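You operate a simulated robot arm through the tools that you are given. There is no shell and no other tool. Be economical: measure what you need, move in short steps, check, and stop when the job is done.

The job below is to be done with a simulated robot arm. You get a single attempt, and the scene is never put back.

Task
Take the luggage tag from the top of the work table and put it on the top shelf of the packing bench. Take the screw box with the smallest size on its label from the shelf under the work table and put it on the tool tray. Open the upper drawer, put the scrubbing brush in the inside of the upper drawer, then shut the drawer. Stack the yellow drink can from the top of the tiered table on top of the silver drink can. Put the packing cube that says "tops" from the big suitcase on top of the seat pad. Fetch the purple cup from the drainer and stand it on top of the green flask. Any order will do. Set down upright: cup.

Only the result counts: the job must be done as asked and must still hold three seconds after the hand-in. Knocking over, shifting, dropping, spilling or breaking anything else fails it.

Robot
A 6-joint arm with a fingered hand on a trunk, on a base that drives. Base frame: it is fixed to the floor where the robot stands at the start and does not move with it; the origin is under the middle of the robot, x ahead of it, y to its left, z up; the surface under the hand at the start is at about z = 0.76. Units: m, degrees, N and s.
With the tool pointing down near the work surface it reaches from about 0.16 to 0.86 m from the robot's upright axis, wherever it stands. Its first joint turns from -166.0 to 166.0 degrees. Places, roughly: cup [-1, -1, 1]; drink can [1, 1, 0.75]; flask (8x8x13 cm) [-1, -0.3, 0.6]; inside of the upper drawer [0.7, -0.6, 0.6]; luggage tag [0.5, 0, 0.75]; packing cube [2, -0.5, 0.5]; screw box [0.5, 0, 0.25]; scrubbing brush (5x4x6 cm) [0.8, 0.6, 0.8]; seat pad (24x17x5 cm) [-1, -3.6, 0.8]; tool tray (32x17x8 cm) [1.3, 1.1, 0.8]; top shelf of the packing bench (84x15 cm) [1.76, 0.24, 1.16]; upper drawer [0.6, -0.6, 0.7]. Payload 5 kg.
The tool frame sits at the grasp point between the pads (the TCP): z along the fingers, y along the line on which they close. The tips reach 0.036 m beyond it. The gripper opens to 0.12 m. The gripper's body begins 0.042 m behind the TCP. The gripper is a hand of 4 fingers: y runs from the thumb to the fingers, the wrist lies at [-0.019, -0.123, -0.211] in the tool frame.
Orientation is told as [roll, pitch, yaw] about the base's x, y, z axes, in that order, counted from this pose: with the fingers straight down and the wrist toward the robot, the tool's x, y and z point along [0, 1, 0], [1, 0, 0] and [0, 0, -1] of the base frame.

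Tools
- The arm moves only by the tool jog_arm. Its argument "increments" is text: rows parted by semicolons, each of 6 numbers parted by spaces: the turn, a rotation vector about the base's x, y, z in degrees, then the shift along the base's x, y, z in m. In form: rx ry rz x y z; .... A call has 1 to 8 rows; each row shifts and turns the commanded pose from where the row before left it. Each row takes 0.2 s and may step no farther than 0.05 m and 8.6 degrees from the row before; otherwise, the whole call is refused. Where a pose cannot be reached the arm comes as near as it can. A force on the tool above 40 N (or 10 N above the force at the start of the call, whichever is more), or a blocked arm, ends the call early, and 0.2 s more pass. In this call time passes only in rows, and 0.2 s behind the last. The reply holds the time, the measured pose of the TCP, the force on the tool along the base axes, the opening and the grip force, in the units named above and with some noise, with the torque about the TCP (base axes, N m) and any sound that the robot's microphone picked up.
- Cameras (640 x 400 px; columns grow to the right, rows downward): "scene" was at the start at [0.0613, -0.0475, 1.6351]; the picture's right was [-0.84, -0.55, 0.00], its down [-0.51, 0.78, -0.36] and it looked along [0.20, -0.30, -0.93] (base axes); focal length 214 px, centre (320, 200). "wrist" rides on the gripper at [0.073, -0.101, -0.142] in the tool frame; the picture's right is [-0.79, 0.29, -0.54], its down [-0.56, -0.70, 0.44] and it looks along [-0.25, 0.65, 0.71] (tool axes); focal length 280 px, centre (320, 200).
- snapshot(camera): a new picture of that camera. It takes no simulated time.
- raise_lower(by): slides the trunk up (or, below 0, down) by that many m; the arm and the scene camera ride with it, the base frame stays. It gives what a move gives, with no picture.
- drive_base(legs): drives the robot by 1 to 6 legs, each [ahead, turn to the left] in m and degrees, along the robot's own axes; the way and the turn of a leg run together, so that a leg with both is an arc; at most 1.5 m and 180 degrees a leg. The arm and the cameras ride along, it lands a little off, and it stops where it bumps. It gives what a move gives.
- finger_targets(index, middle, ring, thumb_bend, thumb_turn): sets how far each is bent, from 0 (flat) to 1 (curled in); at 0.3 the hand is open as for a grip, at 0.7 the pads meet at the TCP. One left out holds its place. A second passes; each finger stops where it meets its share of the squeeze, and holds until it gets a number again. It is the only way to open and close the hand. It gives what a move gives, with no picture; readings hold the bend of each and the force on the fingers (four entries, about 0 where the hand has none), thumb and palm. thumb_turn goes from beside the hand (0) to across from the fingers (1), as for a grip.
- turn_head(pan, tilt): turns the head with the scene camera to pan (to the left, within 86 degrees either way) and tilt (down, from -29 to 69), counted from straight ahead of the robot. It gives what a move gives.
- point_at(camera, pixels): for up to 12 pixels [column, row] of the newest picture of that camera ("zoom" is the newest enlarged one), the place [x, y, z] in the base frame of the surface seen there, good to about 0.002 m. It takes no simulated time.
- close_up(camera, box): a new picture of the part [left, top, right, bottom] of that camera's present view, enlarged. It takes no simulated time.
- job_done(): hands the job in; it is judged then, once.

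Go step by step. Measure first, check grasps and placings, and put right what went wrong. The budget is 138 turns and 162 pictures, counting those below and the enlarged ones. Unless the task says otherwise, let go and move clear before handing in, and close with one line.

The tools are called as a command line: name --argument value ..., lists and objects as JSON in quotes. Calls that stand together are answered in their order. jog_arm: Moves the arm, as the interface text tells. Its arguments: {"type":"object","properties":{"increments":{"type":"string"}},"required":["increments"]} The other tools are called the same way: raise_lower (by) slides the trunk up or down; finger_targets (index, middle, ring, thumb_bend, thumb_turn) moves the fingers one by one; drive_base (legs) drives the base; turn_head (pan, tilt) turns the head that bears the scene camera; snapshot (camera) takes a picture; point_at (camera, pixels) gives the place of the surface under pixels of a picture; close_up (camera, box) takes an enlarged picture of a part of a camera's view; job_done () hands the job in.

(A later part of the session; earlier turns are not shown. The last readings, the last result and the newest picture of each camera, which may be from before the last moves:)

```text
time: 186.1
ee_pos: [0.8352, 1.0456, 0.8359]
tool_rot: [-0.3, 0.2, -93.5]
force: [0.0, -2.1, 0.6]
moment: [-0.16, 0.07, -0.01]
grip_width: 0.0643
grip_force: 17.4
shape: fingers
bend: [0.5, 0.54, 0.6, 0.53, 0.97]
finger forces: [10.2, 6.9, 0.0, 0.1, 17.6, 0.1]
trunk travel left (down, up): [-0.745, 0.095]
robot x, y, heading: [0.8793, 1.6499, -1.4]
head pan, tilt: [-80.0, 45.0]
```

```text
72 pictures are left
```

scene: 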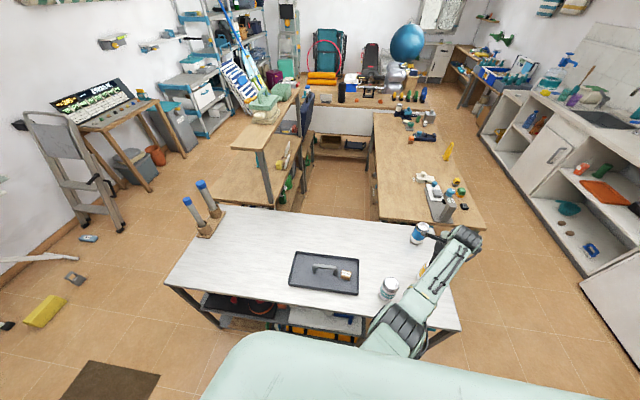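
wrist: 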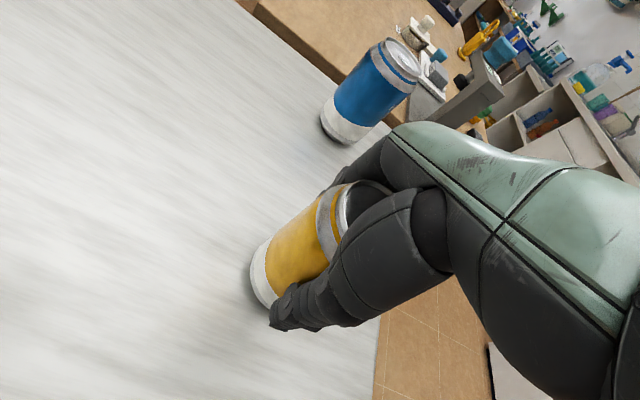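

Solid grip (18 N). Lift and carry over the silver can.

jog_arm --increments "0 0 0 0 0 0.03; 0 0 0 0 0 0.05; 0 0 0 0 0 0.05; 0 0 0 0 0 0.04; 0 0 0 0.04 0.022 0; 0 0 0 0.04 0.022 0; 0 0 0 0.04 0.022 0; 0 0 0 0.03 0.016 0"

snapshot --camera "wrist"

close_up --camera "scene" --box '[200, 200, 360, 320]'

```text
time: 187.9
ee_pos: [0.9846, 1.1279, 1.0047]
tool_rot: [-0.3, 0.1, -93.5]
force: [-0.2, -1.1, -3.5]
moment: [-0.01, -0.02, 0.01]
grip_width: 0.0641
grip_force: 15.9
shape: fingers
bend: [0.5, 0.54, 0.6, 0.53, 0.97]
finger forces: [9.5, 6.1, 0.0, 0.0, 16.5, 0.0]
trunk travel left (down, up): [-0.745, 0.095]
robot x, y, heading: [0.8768, 1.6464, -1.5]
head pan, tilt: [-80.0, 45.0]
```

```text
71 pictures are left
```

wrist: 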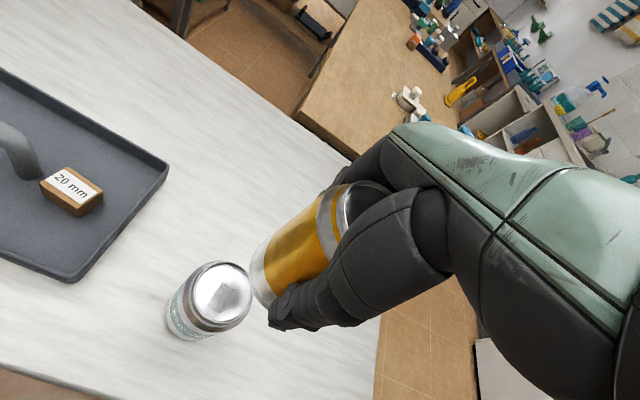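

```text
3.33 times, centred on (280, 260) of scene
```

zoom: 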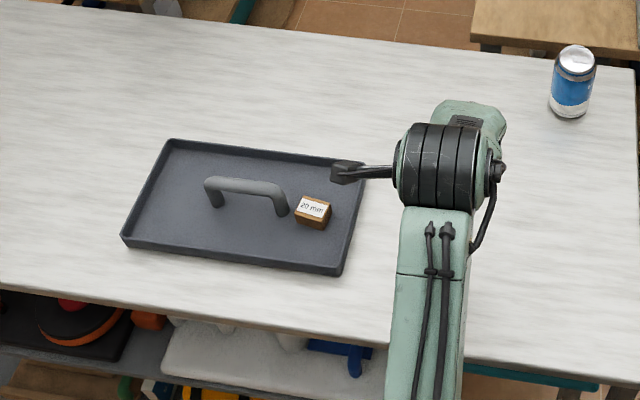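

Measure the silver lid precisely, and the held can's lower rim.

close_up --camera "wrist" --box '[150, 170, 350, 350]'

point_at --camera "wrist" --pixels '[[221, 294], [195, 294], [247, 294], [221, 267], [221, 320], [275, 250], [262, 275], [300, 240]]'

```text
2.22 times, centred on (250, 260) of wrist
```

zoom: 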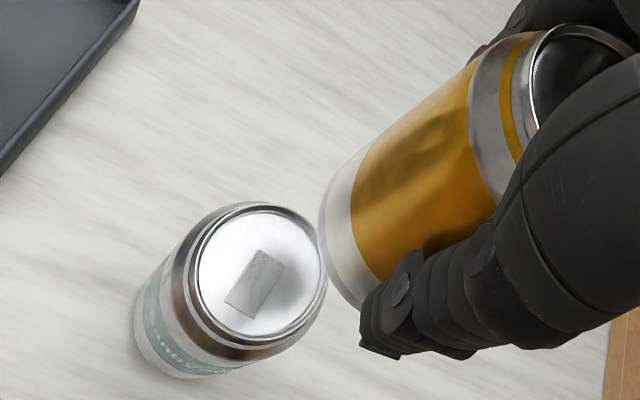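

```text
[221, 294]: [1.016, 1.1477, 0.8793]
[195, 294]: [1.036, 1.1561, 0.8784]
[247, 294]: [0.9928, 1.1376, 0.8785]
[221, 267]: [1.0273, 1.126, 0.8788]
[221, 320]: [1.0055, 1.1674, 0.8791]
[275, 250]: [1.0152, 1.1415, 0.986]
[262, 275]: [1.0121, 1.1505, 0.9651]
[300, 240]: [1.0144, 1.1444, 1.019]
```

Silver lid centre ≈ (1.0155, 1.146). Move over and lower to just above contact.

jog_arm --increments "0 0 0 0.032 0.0185 0; 0 0 0 0 0 -0.03; 0 0 0 0 0 -0.012"

snapshot --camera "wrist"

```text
time: 188.7
ee_pos: [1.0172, 1.1466, 0.9616]
tool_rot: [-0.4, 0.2, -93.5]
force: [0.1, -0.3, -2.9]
moment: [0.01, -0.02, 0.0]
grip_width: 0.0642
grip_force: 15.8
shape: fingers
bend: [0.5, 0.55, 0.6, 0.53, 0.96]
finger forces: [9.6, 6.0, 0.0, 0.0, 16.3, 0.0]
trunk travel left (down, up): [-0.745, 0.095]
robot x, y, heading: [0.8792, 1.6449, -1.3]
head pan, tilt: [-80.0, 45.0]
```

```text
68 pictures are left
```

wrist: 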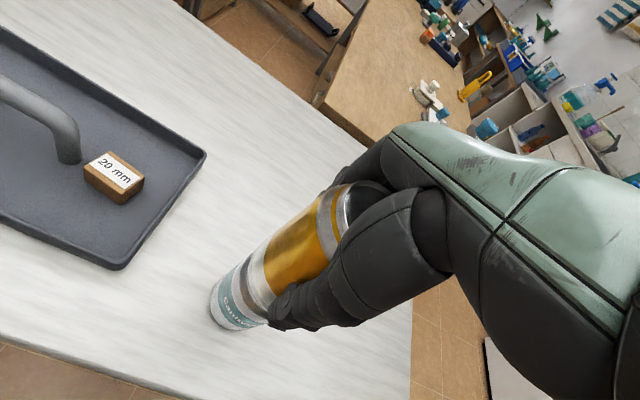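

Coaxial. Lower gently until the force changes, in small steps.

jog_arm --increments "0 0 0 0 0 -0.003; 0 0 0 0 0 -0.002"

close_up --camera "wrist" --box '[190, 180, 350, 340]'

```text
time: 189.3
ee_pos: [1.0159, 1.1465, 0.9583]
tool_rot: [-0.3, 0.1, -93.4]
force: [0.4, -0.1, -3.9]
moment: [0.0, 0.02, 0.02]
grip_width: 0.0639
grip_force: 15.6
shape: fingers
bend: [0.5, 0.55, 0.6, 0.53, 0.96]
finger forces: [9.6, 5.9, 0.0, 0.0, 16.4, 0.0]
trunk travel left (down, up): [-0.745, 0.095]
robot x, y, heading: [0.8755, 1.6487, -1.3]
head pan, tilt: [-80.0, 45.0]
```

```text
2.50 times, centred on (270, 260) of wrist
```

zoom: 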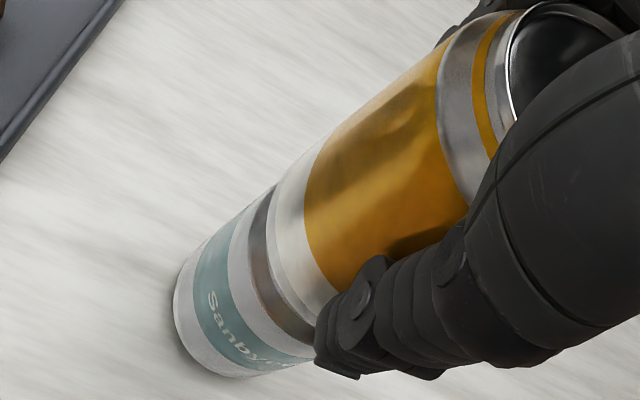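

jog_arm --increments "0 0 0 0 0 -0.002; 0 0 0 0 0 -0.001"

```text
time: 189.9
ee_pos: [1.0173, 1.1463, 0.9565]
tool_rot: [-0.3, -0.2, -93.4]
force: [0.5, 0.1, 7.6]
moment: [-0.15, 0.16, -0.01]
grip_width: 0.0638
grip_force: 17.5
shape: fingers
bend: [0.5, 0.54, 0.6, 0.53, 0.96]
finger forces: [9.7, 7.1, 0.0, 0.1, 18.0, 0.1]
trunk travel left (down, up): [-0.745, 0.095]
robot x, y, heading: [0.8758, 1.646, -1.6]
head pan, tilt: [-80.0, 45.0]
```

In contact. Ease up half a millimetre, and release gradually.

jog_arm --increments "0 0 0 0 0 0.0005"

finger_targets --index 0.46 --middle 0.49 --ring 0.5 --thumb_bend 0.48

finger_targets --index 0.3 --middle 0.3 --ring 0.3 --thumb_bend 0.3

snapshot --camera "wrist"

```text
time: 190.3
ee_pos: [1.0165, 1.1467, 0.9579]
tool_rot: [-0.2, -0.2, -93.4]
force: [-0.4, 0.2, 12.0]
moment: [-0.25, 0.16, 0.03]
grip_width: 0.0638
grip_force: 17.3
shape: fingers
bend: [0.5, 0.54, 0.6, 0.53, 0.96]
finger forces: [10.0, 7.4, 0.1, 0.1, 18.3, 0.0]
trunk travel left (down, up): [-0.745, 0.095]
robot x, y, heading: [0.8769, 1.6473, -1.6]
head pan, tilt: [-80.0, 45.0]
```

```text
time: 191.3
ee_pos: [1.0169, 1.1459, 0.9544]
tool_rot: [-0.2, 0.1, -93.3]
force: [0.8, 0.6, 3.0]
moment: [0.06, -0.02, 0.02]
grip_width: 0.075
grip_force: 3.0
shape: fingers
bend: [0.46, 0.49, 0.5, 0.48, 0.97]
finger forces: [1.8, 0.1, 0.0, 0.0, 3.5, 0.0]
trunk travel left (down, up): [-0.745, 0.095]
robot x, y, heading: [0.8753, 1.6514, -1.4]
head pan, tilt: [-80.0, 45.0]
```

```text
time: 192.3
ee_pos: [1.0164, 1.1455, 0.9558]
tool_rot: [-0.2, 0.0, -93.4]
force: [-0.9, 0.0, 0.0]
moment: [0.05, 0.01, -0.01]
grip_width: 0.1232
grip_force: 0.1
shape: fingers
bend: [0.3, 0.3, 0.3, 0.3, 0.97]
finger forces: [0.0, 0.0, 0.1, 0.0, 0.1, 0.1]
trunk travel left (down, up): [-0.745, 0.095]
robot x, y, heading: [0.8756, 1.6502, -1.5]
head pan, tilt: [-80.0, 45.0]
```

```text
66 pictures are left
```

wrist: 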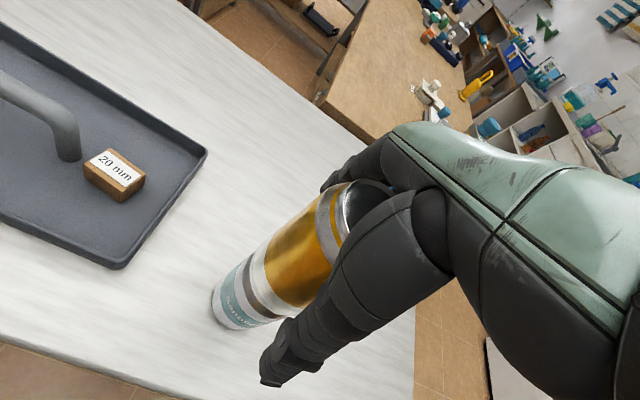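

Stacked and free. Raise straight up out of the way.

jog_arm --increments "0 0 0 0 0 0.03; 0 0 0 0 0 0.03; 0 0 0 0 0 0.03"

raise_lower --by 0.09

snapshot --camera "wrist"

```text
time: 193.1
ee_pos: [1.0171, 1.1452, 1.0456]
tool_rot: [-0.3, 0.3, -93.5]
force: [0.2, 0.0, -0.4]
moment: [0.03, 0.0, 0.01]
grip_width: 0.1233
grip_force: 0.1
shape: fingers
bend: [0.3, 0.3, 0.3, 0.3, 0.97]
finger forces: [0.0, 0.1, 0.1, 0.0, 0.0, 0.1]
trunk travel left (down, up): [-0.745, 0.095]
robot x, y, heading: [0.875, 1.6494, -1.4]
head pan, tilt: [-80.0, 45.0]
```

```text
time: 194.4
ee_pos: [1.0166, 1.1449, 1.1361]
tool_rot: [-0.3, 0.0, -93.4]
force: [0.2, 0.3, -0.8]
moment: [0.0, -0.01, -0.01]
grip_width: 0.1231
grip_force: 0.0
shape: fingers
bend: [0.3, 0.3, 0.3, 0.3, 0.97]
finger forces: [0.1, 0.0, 0.0, 0.1, 0.0, 0.0]
trunk travel left (down, up): [-0.835, 0.005]
robot x, y, heading: [0.874, 1.6474, -1.6]
head pan, tilt: [-80.0, 45.0]
```

```text
65 pictures are left
```

wrist: 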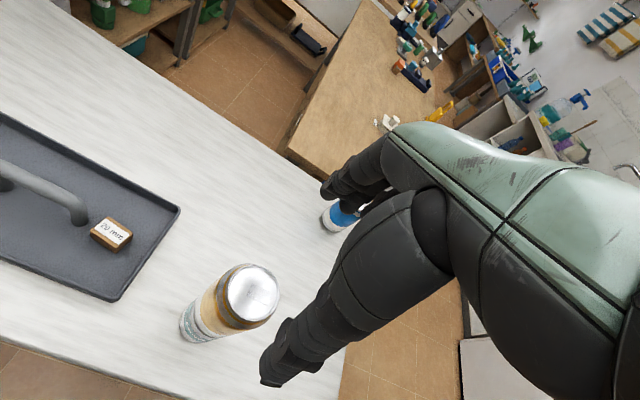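

Cans are stacked and clear. Next the tag: back out with the arm on the right side, turn left, and reverse down the aisle so the arm comes over the work table.

drive_base --legs '[[-1.0, 0], [0, 91.5], [-1.5, 0], [-0.05, 0]]'

turn_head --pan -70 --tilt 50

snapshot --camera "scene"

```text
time: 213.0
ee_pos: [0.3881, 0.2889, 1.1354]
tool_rot: [-0.4, 0.2, -1.7]
force: [0.4, -0.2, 0.4]
moment: [-0.07, 0.01, -0.02]
grip_width: 0.1232
grip_force: 0.0
shape: fingers
bend: [0.3, 0.3, 0.3, 0.3, 0.97]
finger forces: [0.1, 0.1, 0.0, 0.0, 0.0, 0.0]
trunk travel left (down, up): [-0.835, 0.005]
robot x, y, heading: [-0.1111, 0.1295, 89.9]
head pan, tilt: [-80.0, 45.0]
```

```text
time: 213.7
ee_pos: [0.3878, 0.2838, 1.1346]
tool_rot: [-0.2, 0.0, -1.7]
force: [-0.7, -0.7, 0.7]
moment: [0.02, 0.02, -0.01]
grip_width: 0.1232
grip_force: 0.0
shape: fingers
bend: [0.3, 0.3, 0.3, 0.3, 0.97]
finger forces: [0.1, 0.0, 0.0, 0.0, 0.0, 0.0]
trunk travel left (down, up): [-0.835, 0.005]
robot x, y, heading: [-0.1106, 0.1336, 90.2]
head pan, tilt: [-70.0, 50.0]
```

```text
64 pictures are left
```

scene: 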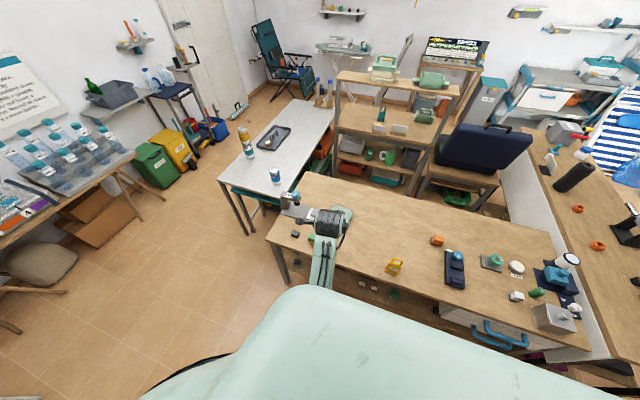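

close_up --camera "scene" --box '[370, 250, 420, 285]'

point_at --camera "zoom" --pixels '[[320, 120], [395, 140], [355, 128], [300, 180], [385, 200], [340, 200], [330, 260], [220, 250], [360, 275], [310, 125], [400, 160]]'

```text
11.43 times, centred on (395, 268) of scene
```

zoom: 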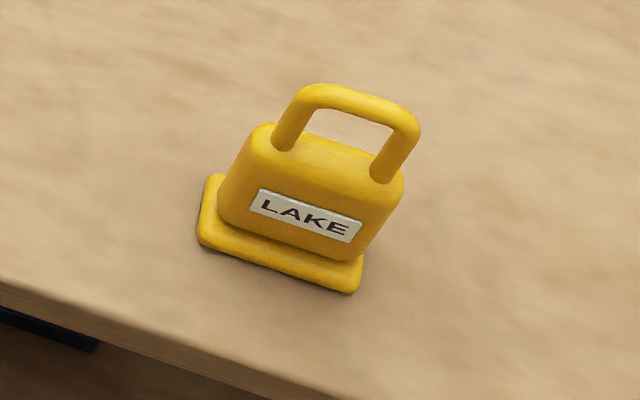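

```text
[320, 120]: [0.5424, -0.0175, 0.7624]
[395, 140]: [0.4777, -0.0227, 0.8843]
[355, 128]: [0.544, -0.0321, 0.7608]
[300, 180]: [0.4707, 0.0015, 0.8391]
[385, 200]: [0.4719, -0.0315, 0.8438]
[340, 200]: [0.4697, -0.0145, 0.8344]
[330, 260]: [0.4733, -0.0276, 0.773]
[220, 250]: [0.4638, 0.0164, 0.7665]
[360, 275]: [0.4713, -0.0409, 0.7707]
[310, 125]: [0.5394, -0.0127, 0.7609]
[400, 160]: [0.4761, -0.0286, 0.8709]
```

point_at --camera "zoom" --pixels '[[360, 97], [305, 95], [415, 122], [285, 140], [265, 130], [400, 180], [330, 150], [335, 165], [345, 140], [205, 180], [330, 90]]'

```text
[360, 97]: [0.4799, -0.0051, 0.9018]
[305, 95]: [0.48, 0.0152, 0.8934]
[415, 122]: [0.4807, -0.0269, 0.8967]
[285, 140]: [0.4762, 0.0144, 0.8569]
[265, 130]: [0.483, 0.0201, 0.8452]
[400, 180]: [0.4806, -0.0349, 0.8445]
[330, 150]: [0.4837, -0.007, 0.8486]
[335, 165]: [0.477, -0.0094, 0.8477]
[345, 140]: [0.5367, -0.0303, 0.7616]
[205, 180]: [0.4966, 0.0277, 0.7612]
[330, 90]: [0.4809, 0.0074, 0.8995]
```

Tag: loop legs at y≈+0.016/−0.028, loop z 0.85–0.90, x≈0.482. I'll hook it with yaw 90°, squeezing the loop across its width.

jog_arm --increments "0 0 8.4 0.012 -0.036 -0.005; 0 0 8.4 0.012 -0.036 -0.005; 0 0 8.4 0.012 -0.036 -0.005; 0 0 8.4 0.012 -0.036 -0.005; 0 0 8.4 0.012 -0.036 -0.005; 0 0 8.4 0.012 -0.036 -0.005; 0 0 8.4 0.012 -0.036 -0.005; 0 0 8.4 0.011 -0.036 -0.005"

jog_arm --increments "0 0 8.4 0 -0.003 -0.04; 0 0 8.1 0 0 -0.04; 0 0 8 0 0 -0.04"

snapshot --camera "wrist"

```text
time: 215.5
ee_pos: [0.4832, -0.0029, 1.0941]
tool_rot: [-0.2, -0.1, 65.5]
force: [0.3, 0.0, -0.4]
moment: [0.04, 0.01, 0.03]
grip_width: 0.1237
grip_force: 0.0
shape: fingers
bend: [0.3, 0.3, 0.3, 0.3, 0.98]
finger forces: [0.0, 0.0, 0.1, 0.0, 0.1, 0.1]
trunk travel left (down, up): [-0.835, 0.005]
robot x, y, heading: [-0.1111, 0.1314, 90.2]
head pan, tilt: [-70.0, 50.0]
```

```text
time: 216.3
ee_pos: [0.4448, 0.0092, 0.991]
tool_rot: [-0.5, 0.1, 90.1]
force: [0.1, -0.3, 1.2]
moment: [-0.03, 0.0, 0.0]
grip_width: 0.1234
grip_force: 0.0
shape: fingers
bend: [0.3, 0.3, 0.3, 0.3, 0.98]
finger forces: [0.0, 0.0, 0.0, 0.1, 0.1, 0.0]
out of reach, approached as far as the arm can: row 2, 3
trunk travel left (down, up): [-0.835, 0.005]
robot x, y, heading: [-0.111, 0.1284, 90.2]
head pan, tilt: [-70.0, 50.0]
```

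```text
62 pictures are left
```

wrist: 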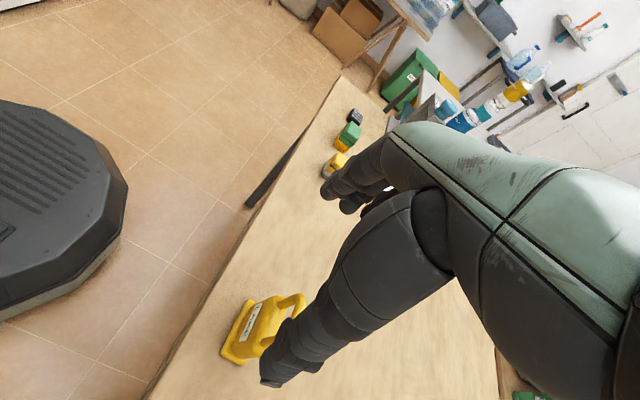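

The wrist yaw is at its limit here; back the robot 0.4 m (−y) so the azimuth favours yaw 90°.

jog_arm --increments "0 0 0 0 0.03 0.03; 0 0 0 0 0.04 0.03"

drive_base --legs '[[-0.4, 0]]'

jog_arm --increments "0 0 0 0.005 0.045 0; 0 0 0 0.005 0.045 0; 0 0 0 0.005 0.045 0; 0 0 0 0.005 0.045 0; 0 0 0 0.005 0.045 0; 0 0 0 0.005 0.045 0; 0 0 0 0.005 0.04 0"

```text
time: 216.9
ee_pos: [0.4441, 0.0822, 1.0509]
tool_rot: [-0.3, 0.2, 90.0]
force: [-0.2, -0.3, 1.6]
moment: [-0.04, 0.0, -0.02]
grip_width: 0.1235
grip_force: 0.0
shape: fingers
bend: [0.3, 0.3, 0.3, 0.3, 0.98]
finger forces: [0.0, 0.0, 0.0, 0.1, 0.0, 0.0]
trunk travel left (down, up): [-0.835, 0.005]
robot x, y, heading: [-0.1122, 0.1272, 90.1]
head pan, tilt: [-70.0, 50.0]
```

```text
time: 219.6
ee_pos: [0.4466, -0.3201, 1.0493]
tool_rot: [-0.2, 0.1, 90.0]
force: [-0.1, -0.1, 0.3]
moment: [-0.04, -0.01, -0.01]
grip_width: 0.1239
grip_force: 0.3
shape: fingers
bend: [0.3, 0.3, 0.3, 0.3, 0.98]
finger forces: [0.0, 0.0, 0.0, 0.0, 0.0, 0.0]
trunk travel left (down, up): [-0.835, 0.005]
robot x, y, heading: [-0.1138, -0.2717, 89.7]
head pan, tilt: [-70.0, 50.0]
```

```text
time: 221.2
ee_pos: [0.4829, -0.0081, 1.0483]
tool_rot: [-0.3, 0.2, 89.9]
force: [-0.2, -0.4, -0.7]
moment: [-0.03, 0.0, -0.02]
grip_width: 0.1235
grip_force: 0.1
shape: fingers
bend: [0.3, 0.3, 0.3, 0.3, 0.98]
finger forces: [0.0, 0.1, 0.0, 0.1, 0.0, 0.0]
trunk travel left (down, up): [-0.835, 0.005]
robot x, y, heading: [-0.108, -0.2715, 90.1]
head pan, tilt: [-70.0, 50.0]
```

Now over the tag. Descend part-way and check.

jog_arm --increments "0 0 0 0 0.002 -0.05; 0 0 0 0 0 -0.05"

snapshot --camera "wrist"

point_at --camera "wrist" --pixels '[[290, 265], [300, 255], [280, 290], [310, 270]]'

```text
time: 221.8
ee_pos: [0.4834, -0.0091, 0.9488]
tool_rot: [-0.3, 0.3, 90.1]
force: [-0.4, 0.3, -0.4]
moment: [-0.05, 0.05, 0.0]
grip_width: 0.1235
grip_force: 0.1
shape: fingers
bend: [0.3, 0.3, 0.3, 0.3, 0.98]
finger forces: [0.1, 0.0, 0.0, 0.0, 0.0, 0.0]
trunk travel left (down, up): [-0.835, 0.005]
robot x, y, heading: [-0.1065, -0.2689, 90.1]
head pan, tilt: [-70.0, 50.0]
```

```text
61 pictures are left
```

wrist: 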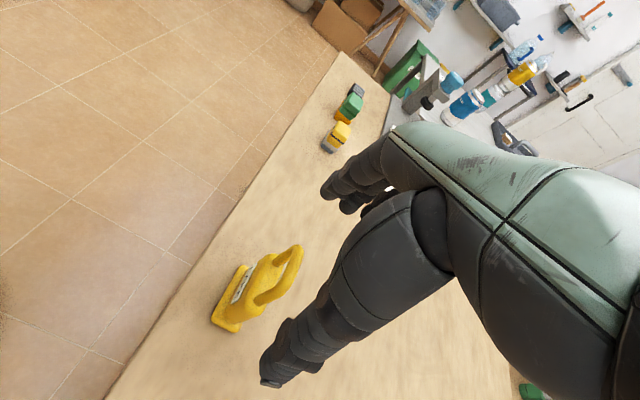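

```text
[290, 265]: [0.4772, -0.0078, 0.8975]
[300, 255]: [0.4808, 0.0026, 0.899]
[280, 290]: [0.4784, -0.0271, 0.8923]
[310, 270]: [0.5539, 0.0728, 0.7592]
```

Well aligned. Descend to z=0.872 and close.

jog_arm --increments "0 0 0 -0.002 0.002 -0.04; 0 0 0 0 0 -0.037"

finger_targets --index 0.65 --middle 0.65 --ring 0.65 --thumb_bend 0.65

snapshot --camera "wrist"

```text
time: 222.4
ee_pos: [0.4682, -0.0107, 0.8931]
tool_rot: [-0.4, 0.1, 89.9]
force: [-0.7, -0.7, -2.3]
moment: [-0.01, -0.07, -0.02]
grip_width: 0.1236
grip_force: 0.0
shape: fingers
bend: [0.3, 0.3, 0.3, 0.3, 0.98]
finger forces: [0.0, 0.0, 0.0, 0.0, 0.1, 0.1]
out of reach, approached as far as the arm can: row 2
trunk travel left (down, up): [-0.835, 0.005]
robot x, y, heading: [-0.1119, -0.2668, 90.1]
head pan, tilt: [-70.0, 50.0]
```

```text
time: 223.4
ee_pos: [0.4693, -0.0105, 0.8921]
tool_rot: [-0.3, 0.1, 90.0]
force: [0.2, -0.1, 0.6]
moment: [0.0, 0.01, -0.01]
grip_width: 0.02
grip_force: 0.1
shape: fingers
bend: [0.65, 0.65, 0.65, 0.65, 0.98]
finger forces: [0.1, 0.1, 0.0, 0.0, 0.0, 0.0]
trunk travel left (down, up): [-0.835, 0.005]
robot x, y, heading: [-0.1087, -0.2708, 90.1]
head pan, tilt: [-70.0, 50.0]
```

```text
60 pictures are left
```

wrist: 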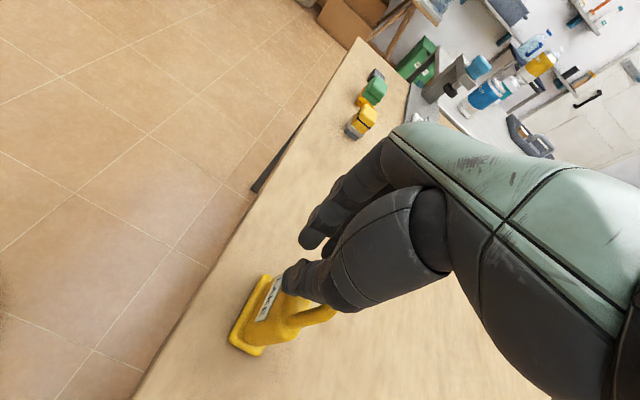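

The wrist yaw limit again pulled x off, so the pinch closed on air. Open, lift, back the robot another 0.2 m, and retry.

finger_targets --index 0.3 --middle 0.3 --ring 0.3 --thumb_bend 0.3

jog_arm --increments "0 0 0 0 0 0.04; 0 0 0 0 0 0.05; 0 0 0 0.01 0 0.05"

drive_base --legs '[[-0.22, 0]]'

jog_arm --increments "0 0 0 0.003 0.045 0; 0 0 0 0 0.045 0; 0 0 0 0 0.045 0; 0 0 0 0 0.045 0; 0 0 0 0 0.042 0"

```text
time: 224.4
ee_pos: [0.4683, -0.0103, 0.8921]
tool_rot: [-0.3, 0.1, 89.9]
force: [-0.4, -0.1, -0.2]
moment: [0.01, -0.05, -0.01]
grip_width: 0.1232
grip_force: 0.0
shape: fingers
bend: [0.3, 0.3, 0.3, 0.3, 0.98]
finger forces: [0.1, 0.1, 0.0, 0.0, 0.0, 0.0]
trunk travel left (down, up): [-0.835, 0.005]
robot x, y, heading: [-0.1104, -0.2706, 90.3]
head pan, tilt: [-70.0, 50.0]
```

```text
refused: row 3 steps farther than a row can; nothing moved
```

```text
time: 226.2
ee_pos: [0.4701, -0.2308, 0.8921]
tool_rot: [-0.4, 0.0, 90.1]
force: [-0.1, 0.0, -1.0]
moment: [0.02, 0.03, 0.0]
grip_width: 0.1229
grip_force: 0.2
shape: fingers
bend: [0.3, 0.3, 0.3, 0.3, 0.98]
finger forces: [0.0, 0.2, 0.0, 0.0, 0.0, 0.0]
trunk travel left (down, up): [-0.835, 0.005]
robot x, y, heading: [-0.1109, -0.4912, 90.4]
head pan, tilt: [-70.0, 50.0]
```

```text
time: 227.4
ee_pos: [0.438, -0.0511, 0.9149]
tool_rot: [-0.3, 0.1, 90.1]
force: [-1.0, 0.1, -0.5]
moment: [-0.02, -0.01, 0.01]
grip_width: 0.1235
grip_force: 0.1
shape: fingers
bend: [0.3, 0.3, 0.3, 0.3, 0.98]
finger forces: [0.0, 0.0, 0.1, 0.0, 0.0, 0.1]
out of reach, approached as far as the arm can: row 1, 2, 3, 4, 5
trunk travel left (down, up): [-0.835, 0.005]
robot x, y, heading: [-0.1089, -0.4952, 90.5]
head pan, tilt: [-70.0, 50.0]
```

A row was over the step limit, so the base moved while the hand was low. I need to see whether the tag was disturbed.

snapshot --camera "wrist"

snapshot --camera "scene"

```text
59 pictures are left
```

wrist: 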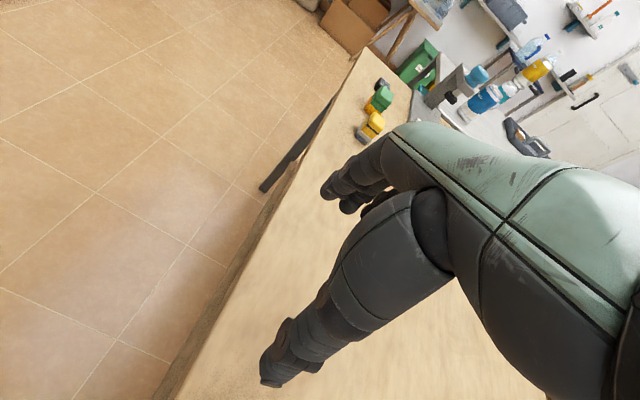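

```text
58 pictures are left
```

scene: 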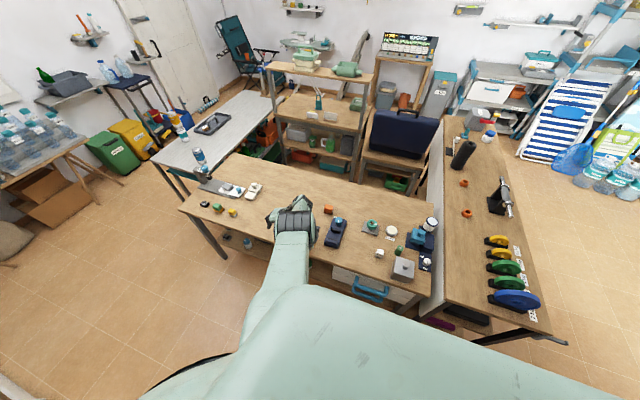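

The tag is hidden under the hand. Raise it to look.

jog_arm --increments "0 0 0 0 -0.02 0.045; 0 0 0 0 -0.02 0.045; 0 0 0 0 -0.045 0; 0 0 0 0 -0.045 0; 0 0 0 0 -0.045 0"

close_up --camera "scene" --box '[180, 160, 400, 300]'

snapshot --camera "wrist"

```text
time: 228.6
ee_pos: [0.5097, -0.2076, 0.9607]
tool_rot: [-0.1, -0.1, 90.2]
force: [0.7, -1.0, 0.8]
moment: [0.04, 0.01, 0.01]
grip_width: 0.1236
grip_force: 0.1
shape: fingers
bend: [0.3, 0.3, 0.3, 0.3, 0.98]
finger forces: [0.0, 0.0, 0.1, 0.0, 0.0, 0.0]
out of reach, approached as far as the arm can: row 1, 2, 3, 4, 5
trunk travel left (down, up): [-0.835, 0.005]
robot x, y, heading: [-0.1086, -0.4923, 90.4]
head pan, tilt: [-70.0, 50.0]
```

```text
2.86 times, centred on (290, 230) of scene
```

zoom: 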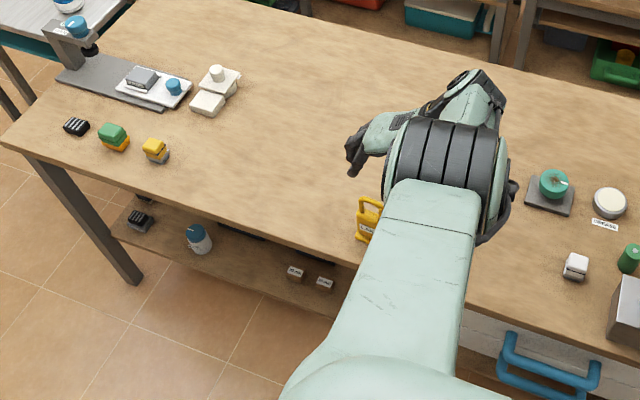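

```text
56 pictures are left
```

wrist: 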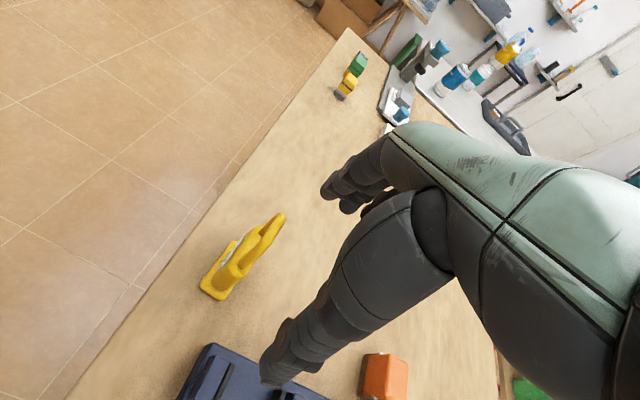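

The tag still stands. Measure its new place.

point_at --camera "wrist" --pixels '[[280, 217], [268, 232], [255, 250], [265, 245], [240, 262], [225, 275], [210, 285], [225, 298]]'

close_up --camera "wrist" --box '[180, 190, 310, 320]'

```text
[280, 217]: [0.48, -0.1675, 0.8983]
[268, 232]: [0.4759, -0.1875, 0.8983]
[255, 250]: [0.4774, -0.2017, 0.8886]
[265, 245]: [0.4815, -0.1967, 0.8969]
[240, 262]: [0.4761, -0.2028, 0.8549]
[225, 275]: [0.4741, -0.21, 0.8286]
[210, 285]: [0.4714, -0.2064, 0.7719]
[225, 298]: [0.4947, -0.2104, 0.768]
```

```text
3.08 times, centred on (245, 255) of wrist
```

zoom: 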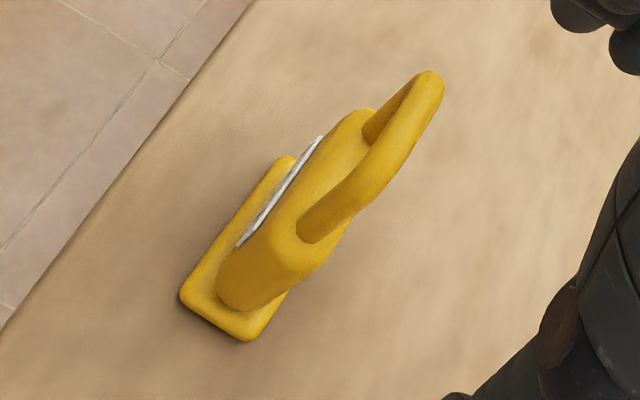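

The tag merely slid to (0.481, −0.182), upright. I'll centre over it at this height and lower with the trunk instead of the arm.

jog_arm --increments "0 0 0 -0.029 0.025 0"

snapshot --camera "wrist"

```text
time: 229.0
ee_pos: [0.4967, -0.1764, 0.9489]
tool_rot: [-0.2, 0.2, 90.2]
force: [-1.0, -0.2, -0.3]
moment: [0.02, 0.0, 0.0]
grip_width: 0.1231
grip_force: 0.1
shape: fingers
bend: [0.3, 0.3, 0.3, 0.3, 0.98]
finger forces: [0.1, 0.1, 0.1, 0.1, 0.1, 0.0]
out of reach, approached as far as the arm can: row 1
trunk travel left (down, up): [-0.835, 0.005]
robot x, y, heading: [-0.1108, -0.4922, 90.1]
head pan, tilt: [-70.0, 50.0]
```

```text
54 pictures are left
```

wrist: 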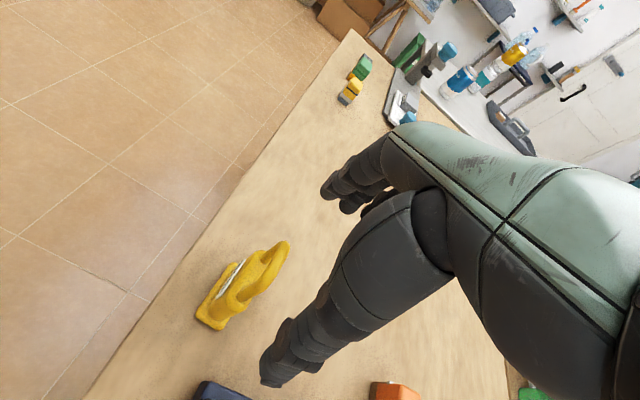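

I'll switch to the natural yaw 0 and pinch the tag's body front-to-back near its top (loop fits below the palm). Rotate while rising.

jog_arm --increments "0 0 -5 0 0 0.045; 0 0 -8.5 0 0 0.03; 0 0 -8.5 0 0 0.02; 0 0 -8.5 0 0 0; 0 0 -8.5 0 0 0; 0 0 -8.5 0 0 0; 0 0 -8.5 0 0 0; 0 0 -8.5 0 0 0"

jog_arm --increments "0 0 -8.5 0 0 0; 0 0 -8.5 0 0 0; 0 0 -8.5 0 0 0"

```text
time: 230.8
ee_pos: [0.6196, -0.1547, 0.9791]
tool_rot: [-0.3, 0.1, 25.5]
force: [0.1, -0.2, 0.1]
moment: [0.03, -0.02, -0.01]
grip_width: 0.1234
grip_force: 0.1
shape: fingers
bend: [0.3, 0.3, 0.3, 0.3, 0.98]
finger forces: [0.0, 0.0, 0.0, 0.1, 0.0, 0.0]
out of reach, approached as far as the arm can: row 1, 2, 3, 4, 5, 6, 7, 8
trunk travel left (down, up): [-0.835, 0.005]
robot x, y, heading: [-0.1081, -0.4906, 90.1]
head pan, tilt: [-70.0, 50.0]
```

```text
time: 231.6
ee_pos: [0.6224, -0.155, 0.9772]
tool_rot: [-0.5, 0.1, -0.1]
force: [0.2, -0.3, -0.5]
moment: [0.01, 0.0, 0.0]
grip_width: 0.1234
grip_force: 0.0
shape: fingers
bend: [0.3, 0.3, 0.3, 0.3, 0.98]
finger forces: [0.0, 0.1, 0.1, 0.0, 0.0, 0.0]
out of reach, approached as far as the arm can: row 1
trunk travel left (down, up): [-0.835, 0.005]
robot x, y, heading: [-0.1105, -0.4924, 90.3]
head pan, tilt: [-70.0, 50.0]
```

Orientation is natural now. Move over the tag.

jog_arm --increments "0 0 0 -0.045 -0.01 0; 0 0 0 -0.045 -0.01 0; 0 0 0 -0.045 -0.007 0"

snapshot --camera "wrist"

```text
time: 232.4
ee_pos: [0.5743, -0.1418, 0.917]
tool_rot: [-0.3, 0.1, 0.2]
force: [0.3, 0.4, 0.4]
moment: [-0.03, -0.01, 0.0]
grip_width: 0.1236
grip_force: 0.0
shape: fingers
bend: [0.3, 0.3, 0.3, 0.3, 0.98]
finger forces: [0.0, 0.1, 0.1, 0.0, 0.1, 0.0]
out of reach, approached as far as the arm can: row 1, 2, 3
trunk travel left (down, up): [-0.835, 0.005]
robot x, y, heading: [-0.109, -0.4906, 90.1]
head pan, tilt: [-70.0, 50.0]
```

```text
53 pictures are left
```

wrist: 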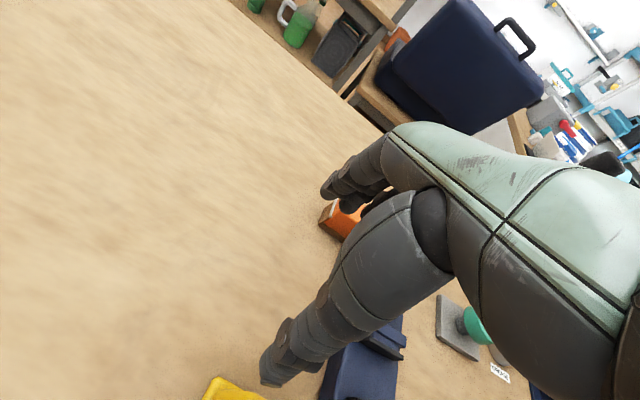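

The commanded pose had drifted from the measured one. First bring the command back to a reachable place away from the tag, (0.60, −0.15, 1.0).

jog_arm --increments "0 0 0 0.047 0.005 -0.009; 0 0 0 0.047 0.005 -0.009; 0 0 0 0.047 0.005 -0.009; 0 0 0 0.047 0.005 -0.009; 0 0 0 0.047 0.005 -0.01; 0 0 0 0.045 0.005 -0.01"

```text
time: 233.8
ee_pos: [0.5906, -0.134, 0.9392]
tool_rot: [-0.3, 0.1, 0.1]
force: [0.9, 0.9, 0.2]
moment: [0.01, 0.01, -0.01]
grip_width: 0.1236
grip_force: 0.0
shape: fingers
bend: [0.3, 0.3, 0.3, 0.3, 0.98]
finger forces: [0.0, 0.1, 0.1, 0.1, 0.0, 0.0]
out of reach, approached as far as the arm can: row 1, 2, 3, 4, 5, 6
trunk travel left (down, up): [-0.835, 0.005]
robot x, y, heading: [-0.1069, -0.4942, 90.3]
head pan, tilt: [-70.0, 50.0]
```

jog_arm --increments "0 0 0 0.04 0.02 0.02; 0 0 0 0.04 0.02 0.02; 0 0 0 0.04 0 0.02"

snapshot --camera "scene"

```text
time: 234.6
ee_pos: [0.6271, -0.1083, 1.0181]
tool_rot: [-0.3, 0.3, 0.1]
force: [-0.4, -0.7, -0.2]
moment: [0.03, -0.03, 0.01]
grip_width: 0.1229
grip_force: 0.0
shape: fingers
bend: [0.3, 0.3, 0.3, 0.3, 0.98]
finger forces: [0.0, 0.1, 0.1, 0.0, 0.1, 0.0]
out of reach, approached as far as the arm can: row 1, 2, 3
trunk travel left (down, up): [-0.835, 0.005]
robot x, y, heading: [-0.1092, -0.4905, 90.1]
head pan, tilt: [-70.0, 50.0]
```

```text
52 pictures are left
```

scene: 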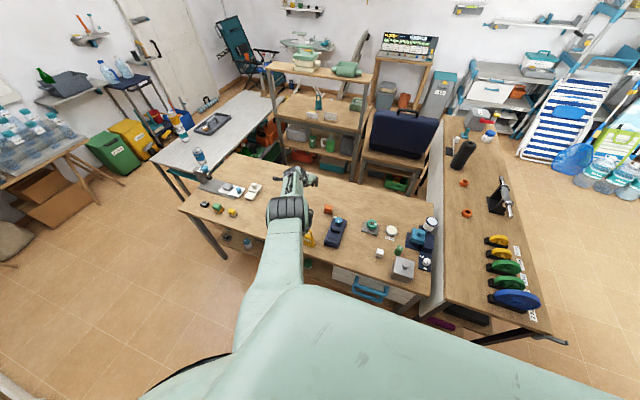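

I'll bring the arm to a clean posture straight in front of the robot, then face the tag head-on.

jog_arm --increments "0 0 5 -0.03 0.035 0; 0 0 5 -0.045 0.02 0; 0 0 5 -0.045 0.02 0; 0 0 5 -0.045 0.02 0; 0 0 5 -0.045 0.02 0; 0 0 5 -0.045 0.015 0; 0 0 5 -0.045 0.015 0; 0 0 5 -0.045 0.015 0"

jog_arm --increments "0 0 6 -0.047 0.005 0; 0 0 6 -0.047 0.005 0; 0 0 6 -0.047 0.005 0; 0 0 6 -0.047 0.005 0; 0 0 6 -0.047 0.005 0; 0 0 6 -0.047 0 0; 0 0 6 -0.047 0 0; 0 0 6 -0.047 0 0"

```text
time: 236.4
ee_pos: [0.4, 0.1425, 0.9359]
tool_rot: [-0.3, 0.1, 40.1]
force: [-0.2, 0.6, -0.4]
moment: [0.01, -0.02, 0.0]
grip_width: 0.1232
grip_force: 0.1
shape: fingers
bend: [0.3, 0.3, 0.3, 0.3, 0.98]
finger forces: [0.0, 0.1, 0.1, 0.1, 0.0, 0.1]
out of reach, approached as far as the arm can: row 1, 2, 3, 4, 5, 6, 7, 8
trunk travel left (down, up): [-0.835, 0.005]
robot x, y, heading: [-0.1122, -0.4909, 90.3]
head pan, tilt: [-70.0, 50.0]
```

```text
time: 238.2
ee_pos: [0.0766, 0.2501, 0.8632]
tool_rot: [-0.3, 0.1, 88.2]
force: [-0.2, -0.4, 0.7]
moment: [0.01, -0.01, -0.01]
grip_width: 0.1232
grip_force: 0.1
shape: fingers
bend: [0.3, 0.3, 0.3, 0.3, 0.98]
finger forces: [0.0, 0.1, 0.0, 0.0, 0.0, 0.1]
out of reach, approached as far as the arm can: row 1, 2, 3, 4, 5, 6, 7, 8
trunk travel left (down, up): [-0.835, 0.005]
robot x, y, heading: [-0.1058, -0.4908, 90.2]
head pan, tilt: [-70.0, 50.0]
```

Bring the command down onto the measured pose to recover a clean solution.

jog_arm --increments "0 0 0 0.013 0.029 -0.033; 0 0 0 0.013 0.029 -0.033; 0 0 0 0.013 0.029 -0.033; 0 0 0 0.013 0.029 -0.033; 0 0 0 0.013 0.029 -0.033; 0 0 0 0.013 0.029 -0.032; 0 0 0 0 0 0"

```text
time: 239.8
ee_pos: [0.0837, 0.2466, 0.8612]
tool_rot: [-0.3, 0.1, 87.9]
force: [-0.1, 0.1, 0.2]
moment: [0.02, 0.0, -0.02]
grip_width: 0.124
grip_force: 0.0
shape: fingers
bend: [0.3, 0.3, 0.3, 0.3, 0.98]
finger forces: [0.0, 0.0, 0.1, 0.0, 0.0, 0.1]
out of reach, approached as far as the arm can: row 1, 2, 3, 4, 5, 6
trunk travel left (down, up): [-0.835, 0.005]
robot x, y, heading: [-0.1121, -0.4919, 90.3]
head pan, tilt: [-70.0, 50.0]
```

Synced. Test motion inward and up from here.

jog_arm --increments "0 0 0 -0.03 -0.03 0; 0 0 0 -0.03 -0.03 0; 0 0 0 -0.03 -0.03 0; 0 0 0 -0.03 -0.03 0"

turn_head --pan 0 --tilt 40

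snapshot --camera "scene"

```text
time: 240.8
ee_pos: [-0.0368, 0.1242, 0.8609]
tool_rot: [-0.3, -0.1, 88.0]
force: [-0.2, 1.0, 1.7]
moment: [-0.03, 0.01, 0.02]
grip_width: 0.1236
grip_force: 0.0
shape: fingers
bend: [0.3, 0.3, 0.3, 0.3, 0.98]
finger forces: [0.0, 0.1, 0.0, 0.0, 0.1, 0.1]
trunk travel left (down, up): [-0.835, 0.005]
robot x, y, heading: [-0.1117, -0.4931, 90.2]
head pan, tilt: [-70.0, 50.0]
```

```text
time: 242.2
ee_pos: [-0.0343, 0.1262, 0.8591]
tool_rot: [-0.3, 0.0, 88.1]
force: [-0.2, 0.4, -0.3]
moment: [-0.03, 0.0, 0.01]
grip_width: 0.1233
grip_force: 0.1
shape: fingers
bend: [0.3, 0.3, 0.3, 0.3, 0.98]
finger forces: [0.0, 0.0, 0.0, 0.0, 0.1, 0.1]
trunk travel left (down, up): [-0.835, 0.005]
robot x, y, heading: [-0.1063, -0.4894, 90.2]
head pan, tilt: [0.0, 40.0]
```

```text
51 pictures are left
```

scene: 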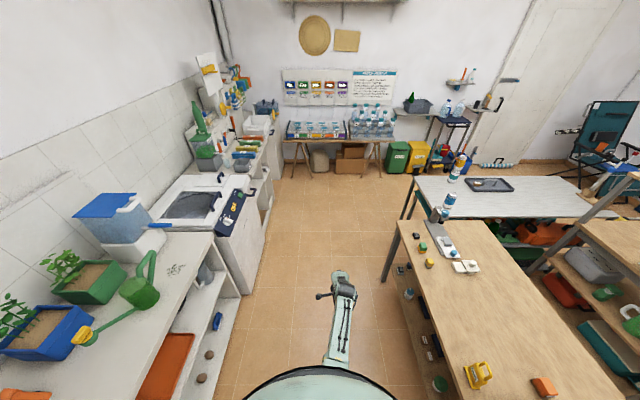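

Clean now. Raise to ~1.05 to be able to turn toward the tag.

jog_arm --increments "0 0 0 -0.015 0 0.045; 0 0 0 -0.015 0 0.045; 0 0 0 -0.015 0 0.045; 0 0 0 -0.015 0 0.045"

```text
time: 243.2
ee_pos: [-0.0958, 0.1258, 1.0409]
tool_rot: [-0.2, 0.1, 88.1]
force: [0.1, 0.6, 0.4]
moment: [0.05, -0.03, -0.01]
grip_width: 0.1237
grip_force: 0.0
shape: fingers
bend: [0.3, 0.3, 0.3, 0.3, 0.98]
finger forces: [0.0, 0.0, 0.1, 0.0, 0.1, 0.1]
trunk travel left (down, up): [-0.835, 0.005]
robot x, y, heading: [-0.1112, -0.4917, 90.1]
head pan, tilt: [0.0, 40.0]
```

Drive so the tag is straight ahead and face it.

drive_base --legs '[[0.31, 0], [0, -90]]'

snapshot --camera "wrist"

```text
time: 250.0
ee_pos: [0.5077, -0.1917, 1.04]
tool_rot: [-0.3, 0.0, -1.6]
force: [-0.3, 0.8, -0.5]
moment: [-0.01, 0.02, 0.01]
grip_width: 0.1236
grip_force: 0.1
shape: fingers
bend: [0.3, 0.3, 0.3, 0.3, 0.98]
finger forces: [0.0, 0.0, 0.1, 0.1, 0.0, 0.0]
trunk travel left (down, up): [-0.835, 0.005]
robot x, y, heading: [-0.1096, -0.1829, 0.5]
head pan, tilt: [0.0, 40.0]
```

```text
50 pictures are left
```

wrist: 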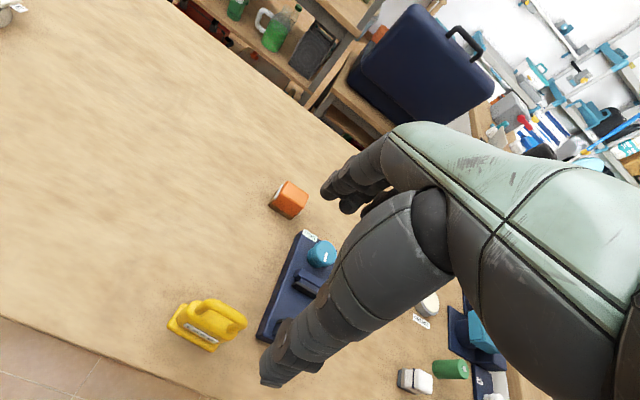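

point_at --camera "wrist" --pixels '[[205, 303], [225, 305], [243, 322], [205, 315], [230, 328], [200, 335], [275, 325], [262, 330]]'

close_up --camera "wrist" --box '[150, 270, 310, 370]'

```text
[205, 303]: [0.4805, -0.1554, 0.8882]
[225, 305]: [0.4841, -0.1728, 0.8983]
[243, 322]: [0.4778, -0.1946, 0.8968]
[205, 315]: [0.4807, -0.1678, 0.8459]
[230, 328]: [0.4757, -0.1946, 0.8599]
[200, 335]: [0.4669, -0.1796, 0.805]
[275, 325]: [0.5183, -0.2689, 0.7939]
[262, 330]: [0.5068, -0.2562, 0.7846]
```

```text
4.00 times, centred on (230, 320) of wrist
```

zoom: 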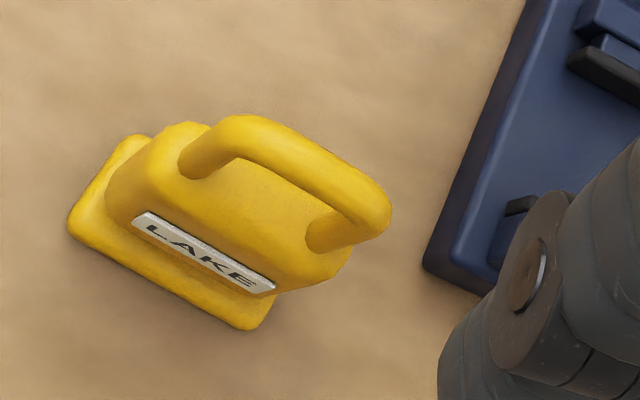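

Tag centre ≈ (0.481, −0.179). Centre and descend to z≈0.857.

jog_arm --increments "0 0 0 -0.027 0.013 0; 0 0 0 0 0 -0.045; 0 0 0 0 0 -0.045; 0 0 0 0 0 -0.045"

snapshot --camera "wrist"

```text
time: 251.0
ee_pos: [0.4803, -0.1798, 0.906]
tool_rot: [-0.2, -0.1, -1.5]
force: [0.8, 0.2, -0.5]
moment: [0.0, 0.0, 0.0]
grip_width: 0.1237
grip_force: 0.1
shape: fingers
bend: [0.3, 0.3, 0.3, 0.3, 0.98]
finger forces: [0.0, 0.1, 0.0, 0.1, 0.0, 0.1]
trunk travel left (down, up): [-0.835, 0.005]
robot x, y, heading: [-0.1088, -0.1825, 0.7]
head pan, tilt: [0.0, 40.0]
```

```text
48 pictures are left
```

wrist: 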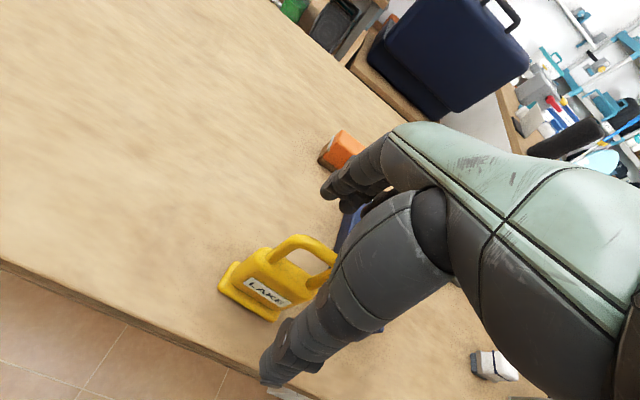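

point_at --camera "wrist" --pixels '[[322, 160], [340, 168], [335, 145]]'

jog_arm --increments "0 0 0 0.002 0 -0.03; 0 0 0 0 0 -0.018"

finger_targets --index 0.75 --middle 0.75 --ring 0.75 --thumb_bend 0.72

snapshot --camera "wrist"

```text
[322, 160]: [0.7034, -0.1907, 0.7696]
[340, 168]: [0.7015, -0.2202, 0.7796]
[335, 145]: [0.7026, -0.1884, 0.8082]
```

```text
time: 251.6
ee_pos: [0.4827, -0.18, 0.8574]
tool_rot: [-0.3, 0.1, -1.6]
force: [0.2, 0.0, -0.4]
moment: [-0.01, -0.01, 0.0]
grip_width: 0.1238
grip_force: 0.0
shape: fingers
bend: [0.3, 0.3, 0.3, 0.3, 0.98]
finger forces: [0.1, 0.0, 0.0, 0.1, 0.0, 0.0]
trunk travel left (down, up): [-0.835, 0.005]
robot x, y, heading: [-0.1111, -0.1823, 0.6]
head pan, tilt: [0.0, 40.0]
```

```text
time: 252.6
ee_pos: [0.4821, -0.1793, 0.8576]
tool_rot: [-0.3, 0.1, -1.6]
force: [0.2, -0.9, 0.6]
moment: [0.01, 0.03, 0.01]
grip_width: 0.0214
grip_force: 15.3
shape: fingers
bend: [0.71, 0.74, 0.75, 0.64, 0.95]
finger forces: [8.9, 6.1, 0.5, 0.0, 15.5, 0.0]
trunk travel left (down, up): [-0.835, 0.005]
robot x, y, heading: [-0.1081, -0.1828, 0.8]
head pan, tilt: [0.0, 40.0]
```

```text
47 pictures are left
```

wrist: 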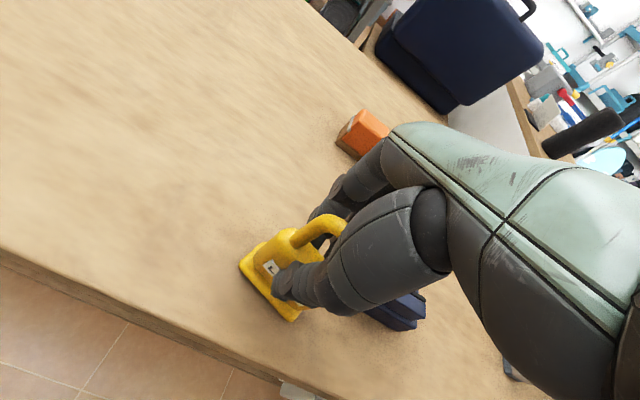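

Tag gripped (15 N). Lift, and check it came along before the long drive.

jog_arm --increments "0 0 0 0 0 0.03; 0 0 0 0 0 0.04; 0 0 0 0 0 0.045; 0 0 0 0.01 0 0.045; 0 0 0 0.01 0 0.045"

snapshot --camera "wrist"

```text
time: 253.8
ee_pos: [0.5026, -0.1785, 1.0623]
tool_rot: [-0.3, 0.2, -1.5]
force: [-0.2, -0.8, 0.0]
moment: [0.0, -0.03, -0.02]
grip_width: 0.0214
grip_force: 15.2
shape: fingers
bend: [0.71, 0.74, 0.75, 0.64, 0.95]
finger forces: [8.7, 6.2, 0.2, 0.0, 15.3, 0.0]
trunk travel left (down, up): [-0.835, 0.005]
robot x, y, heading: [-0.11, -0.1821, 0.7]
head pan, tilt: [0.0, 40.0]
```

```text
46 pictures are left
```

wrist: 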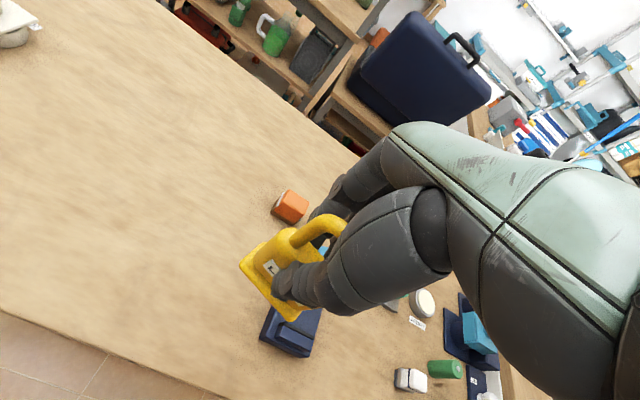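

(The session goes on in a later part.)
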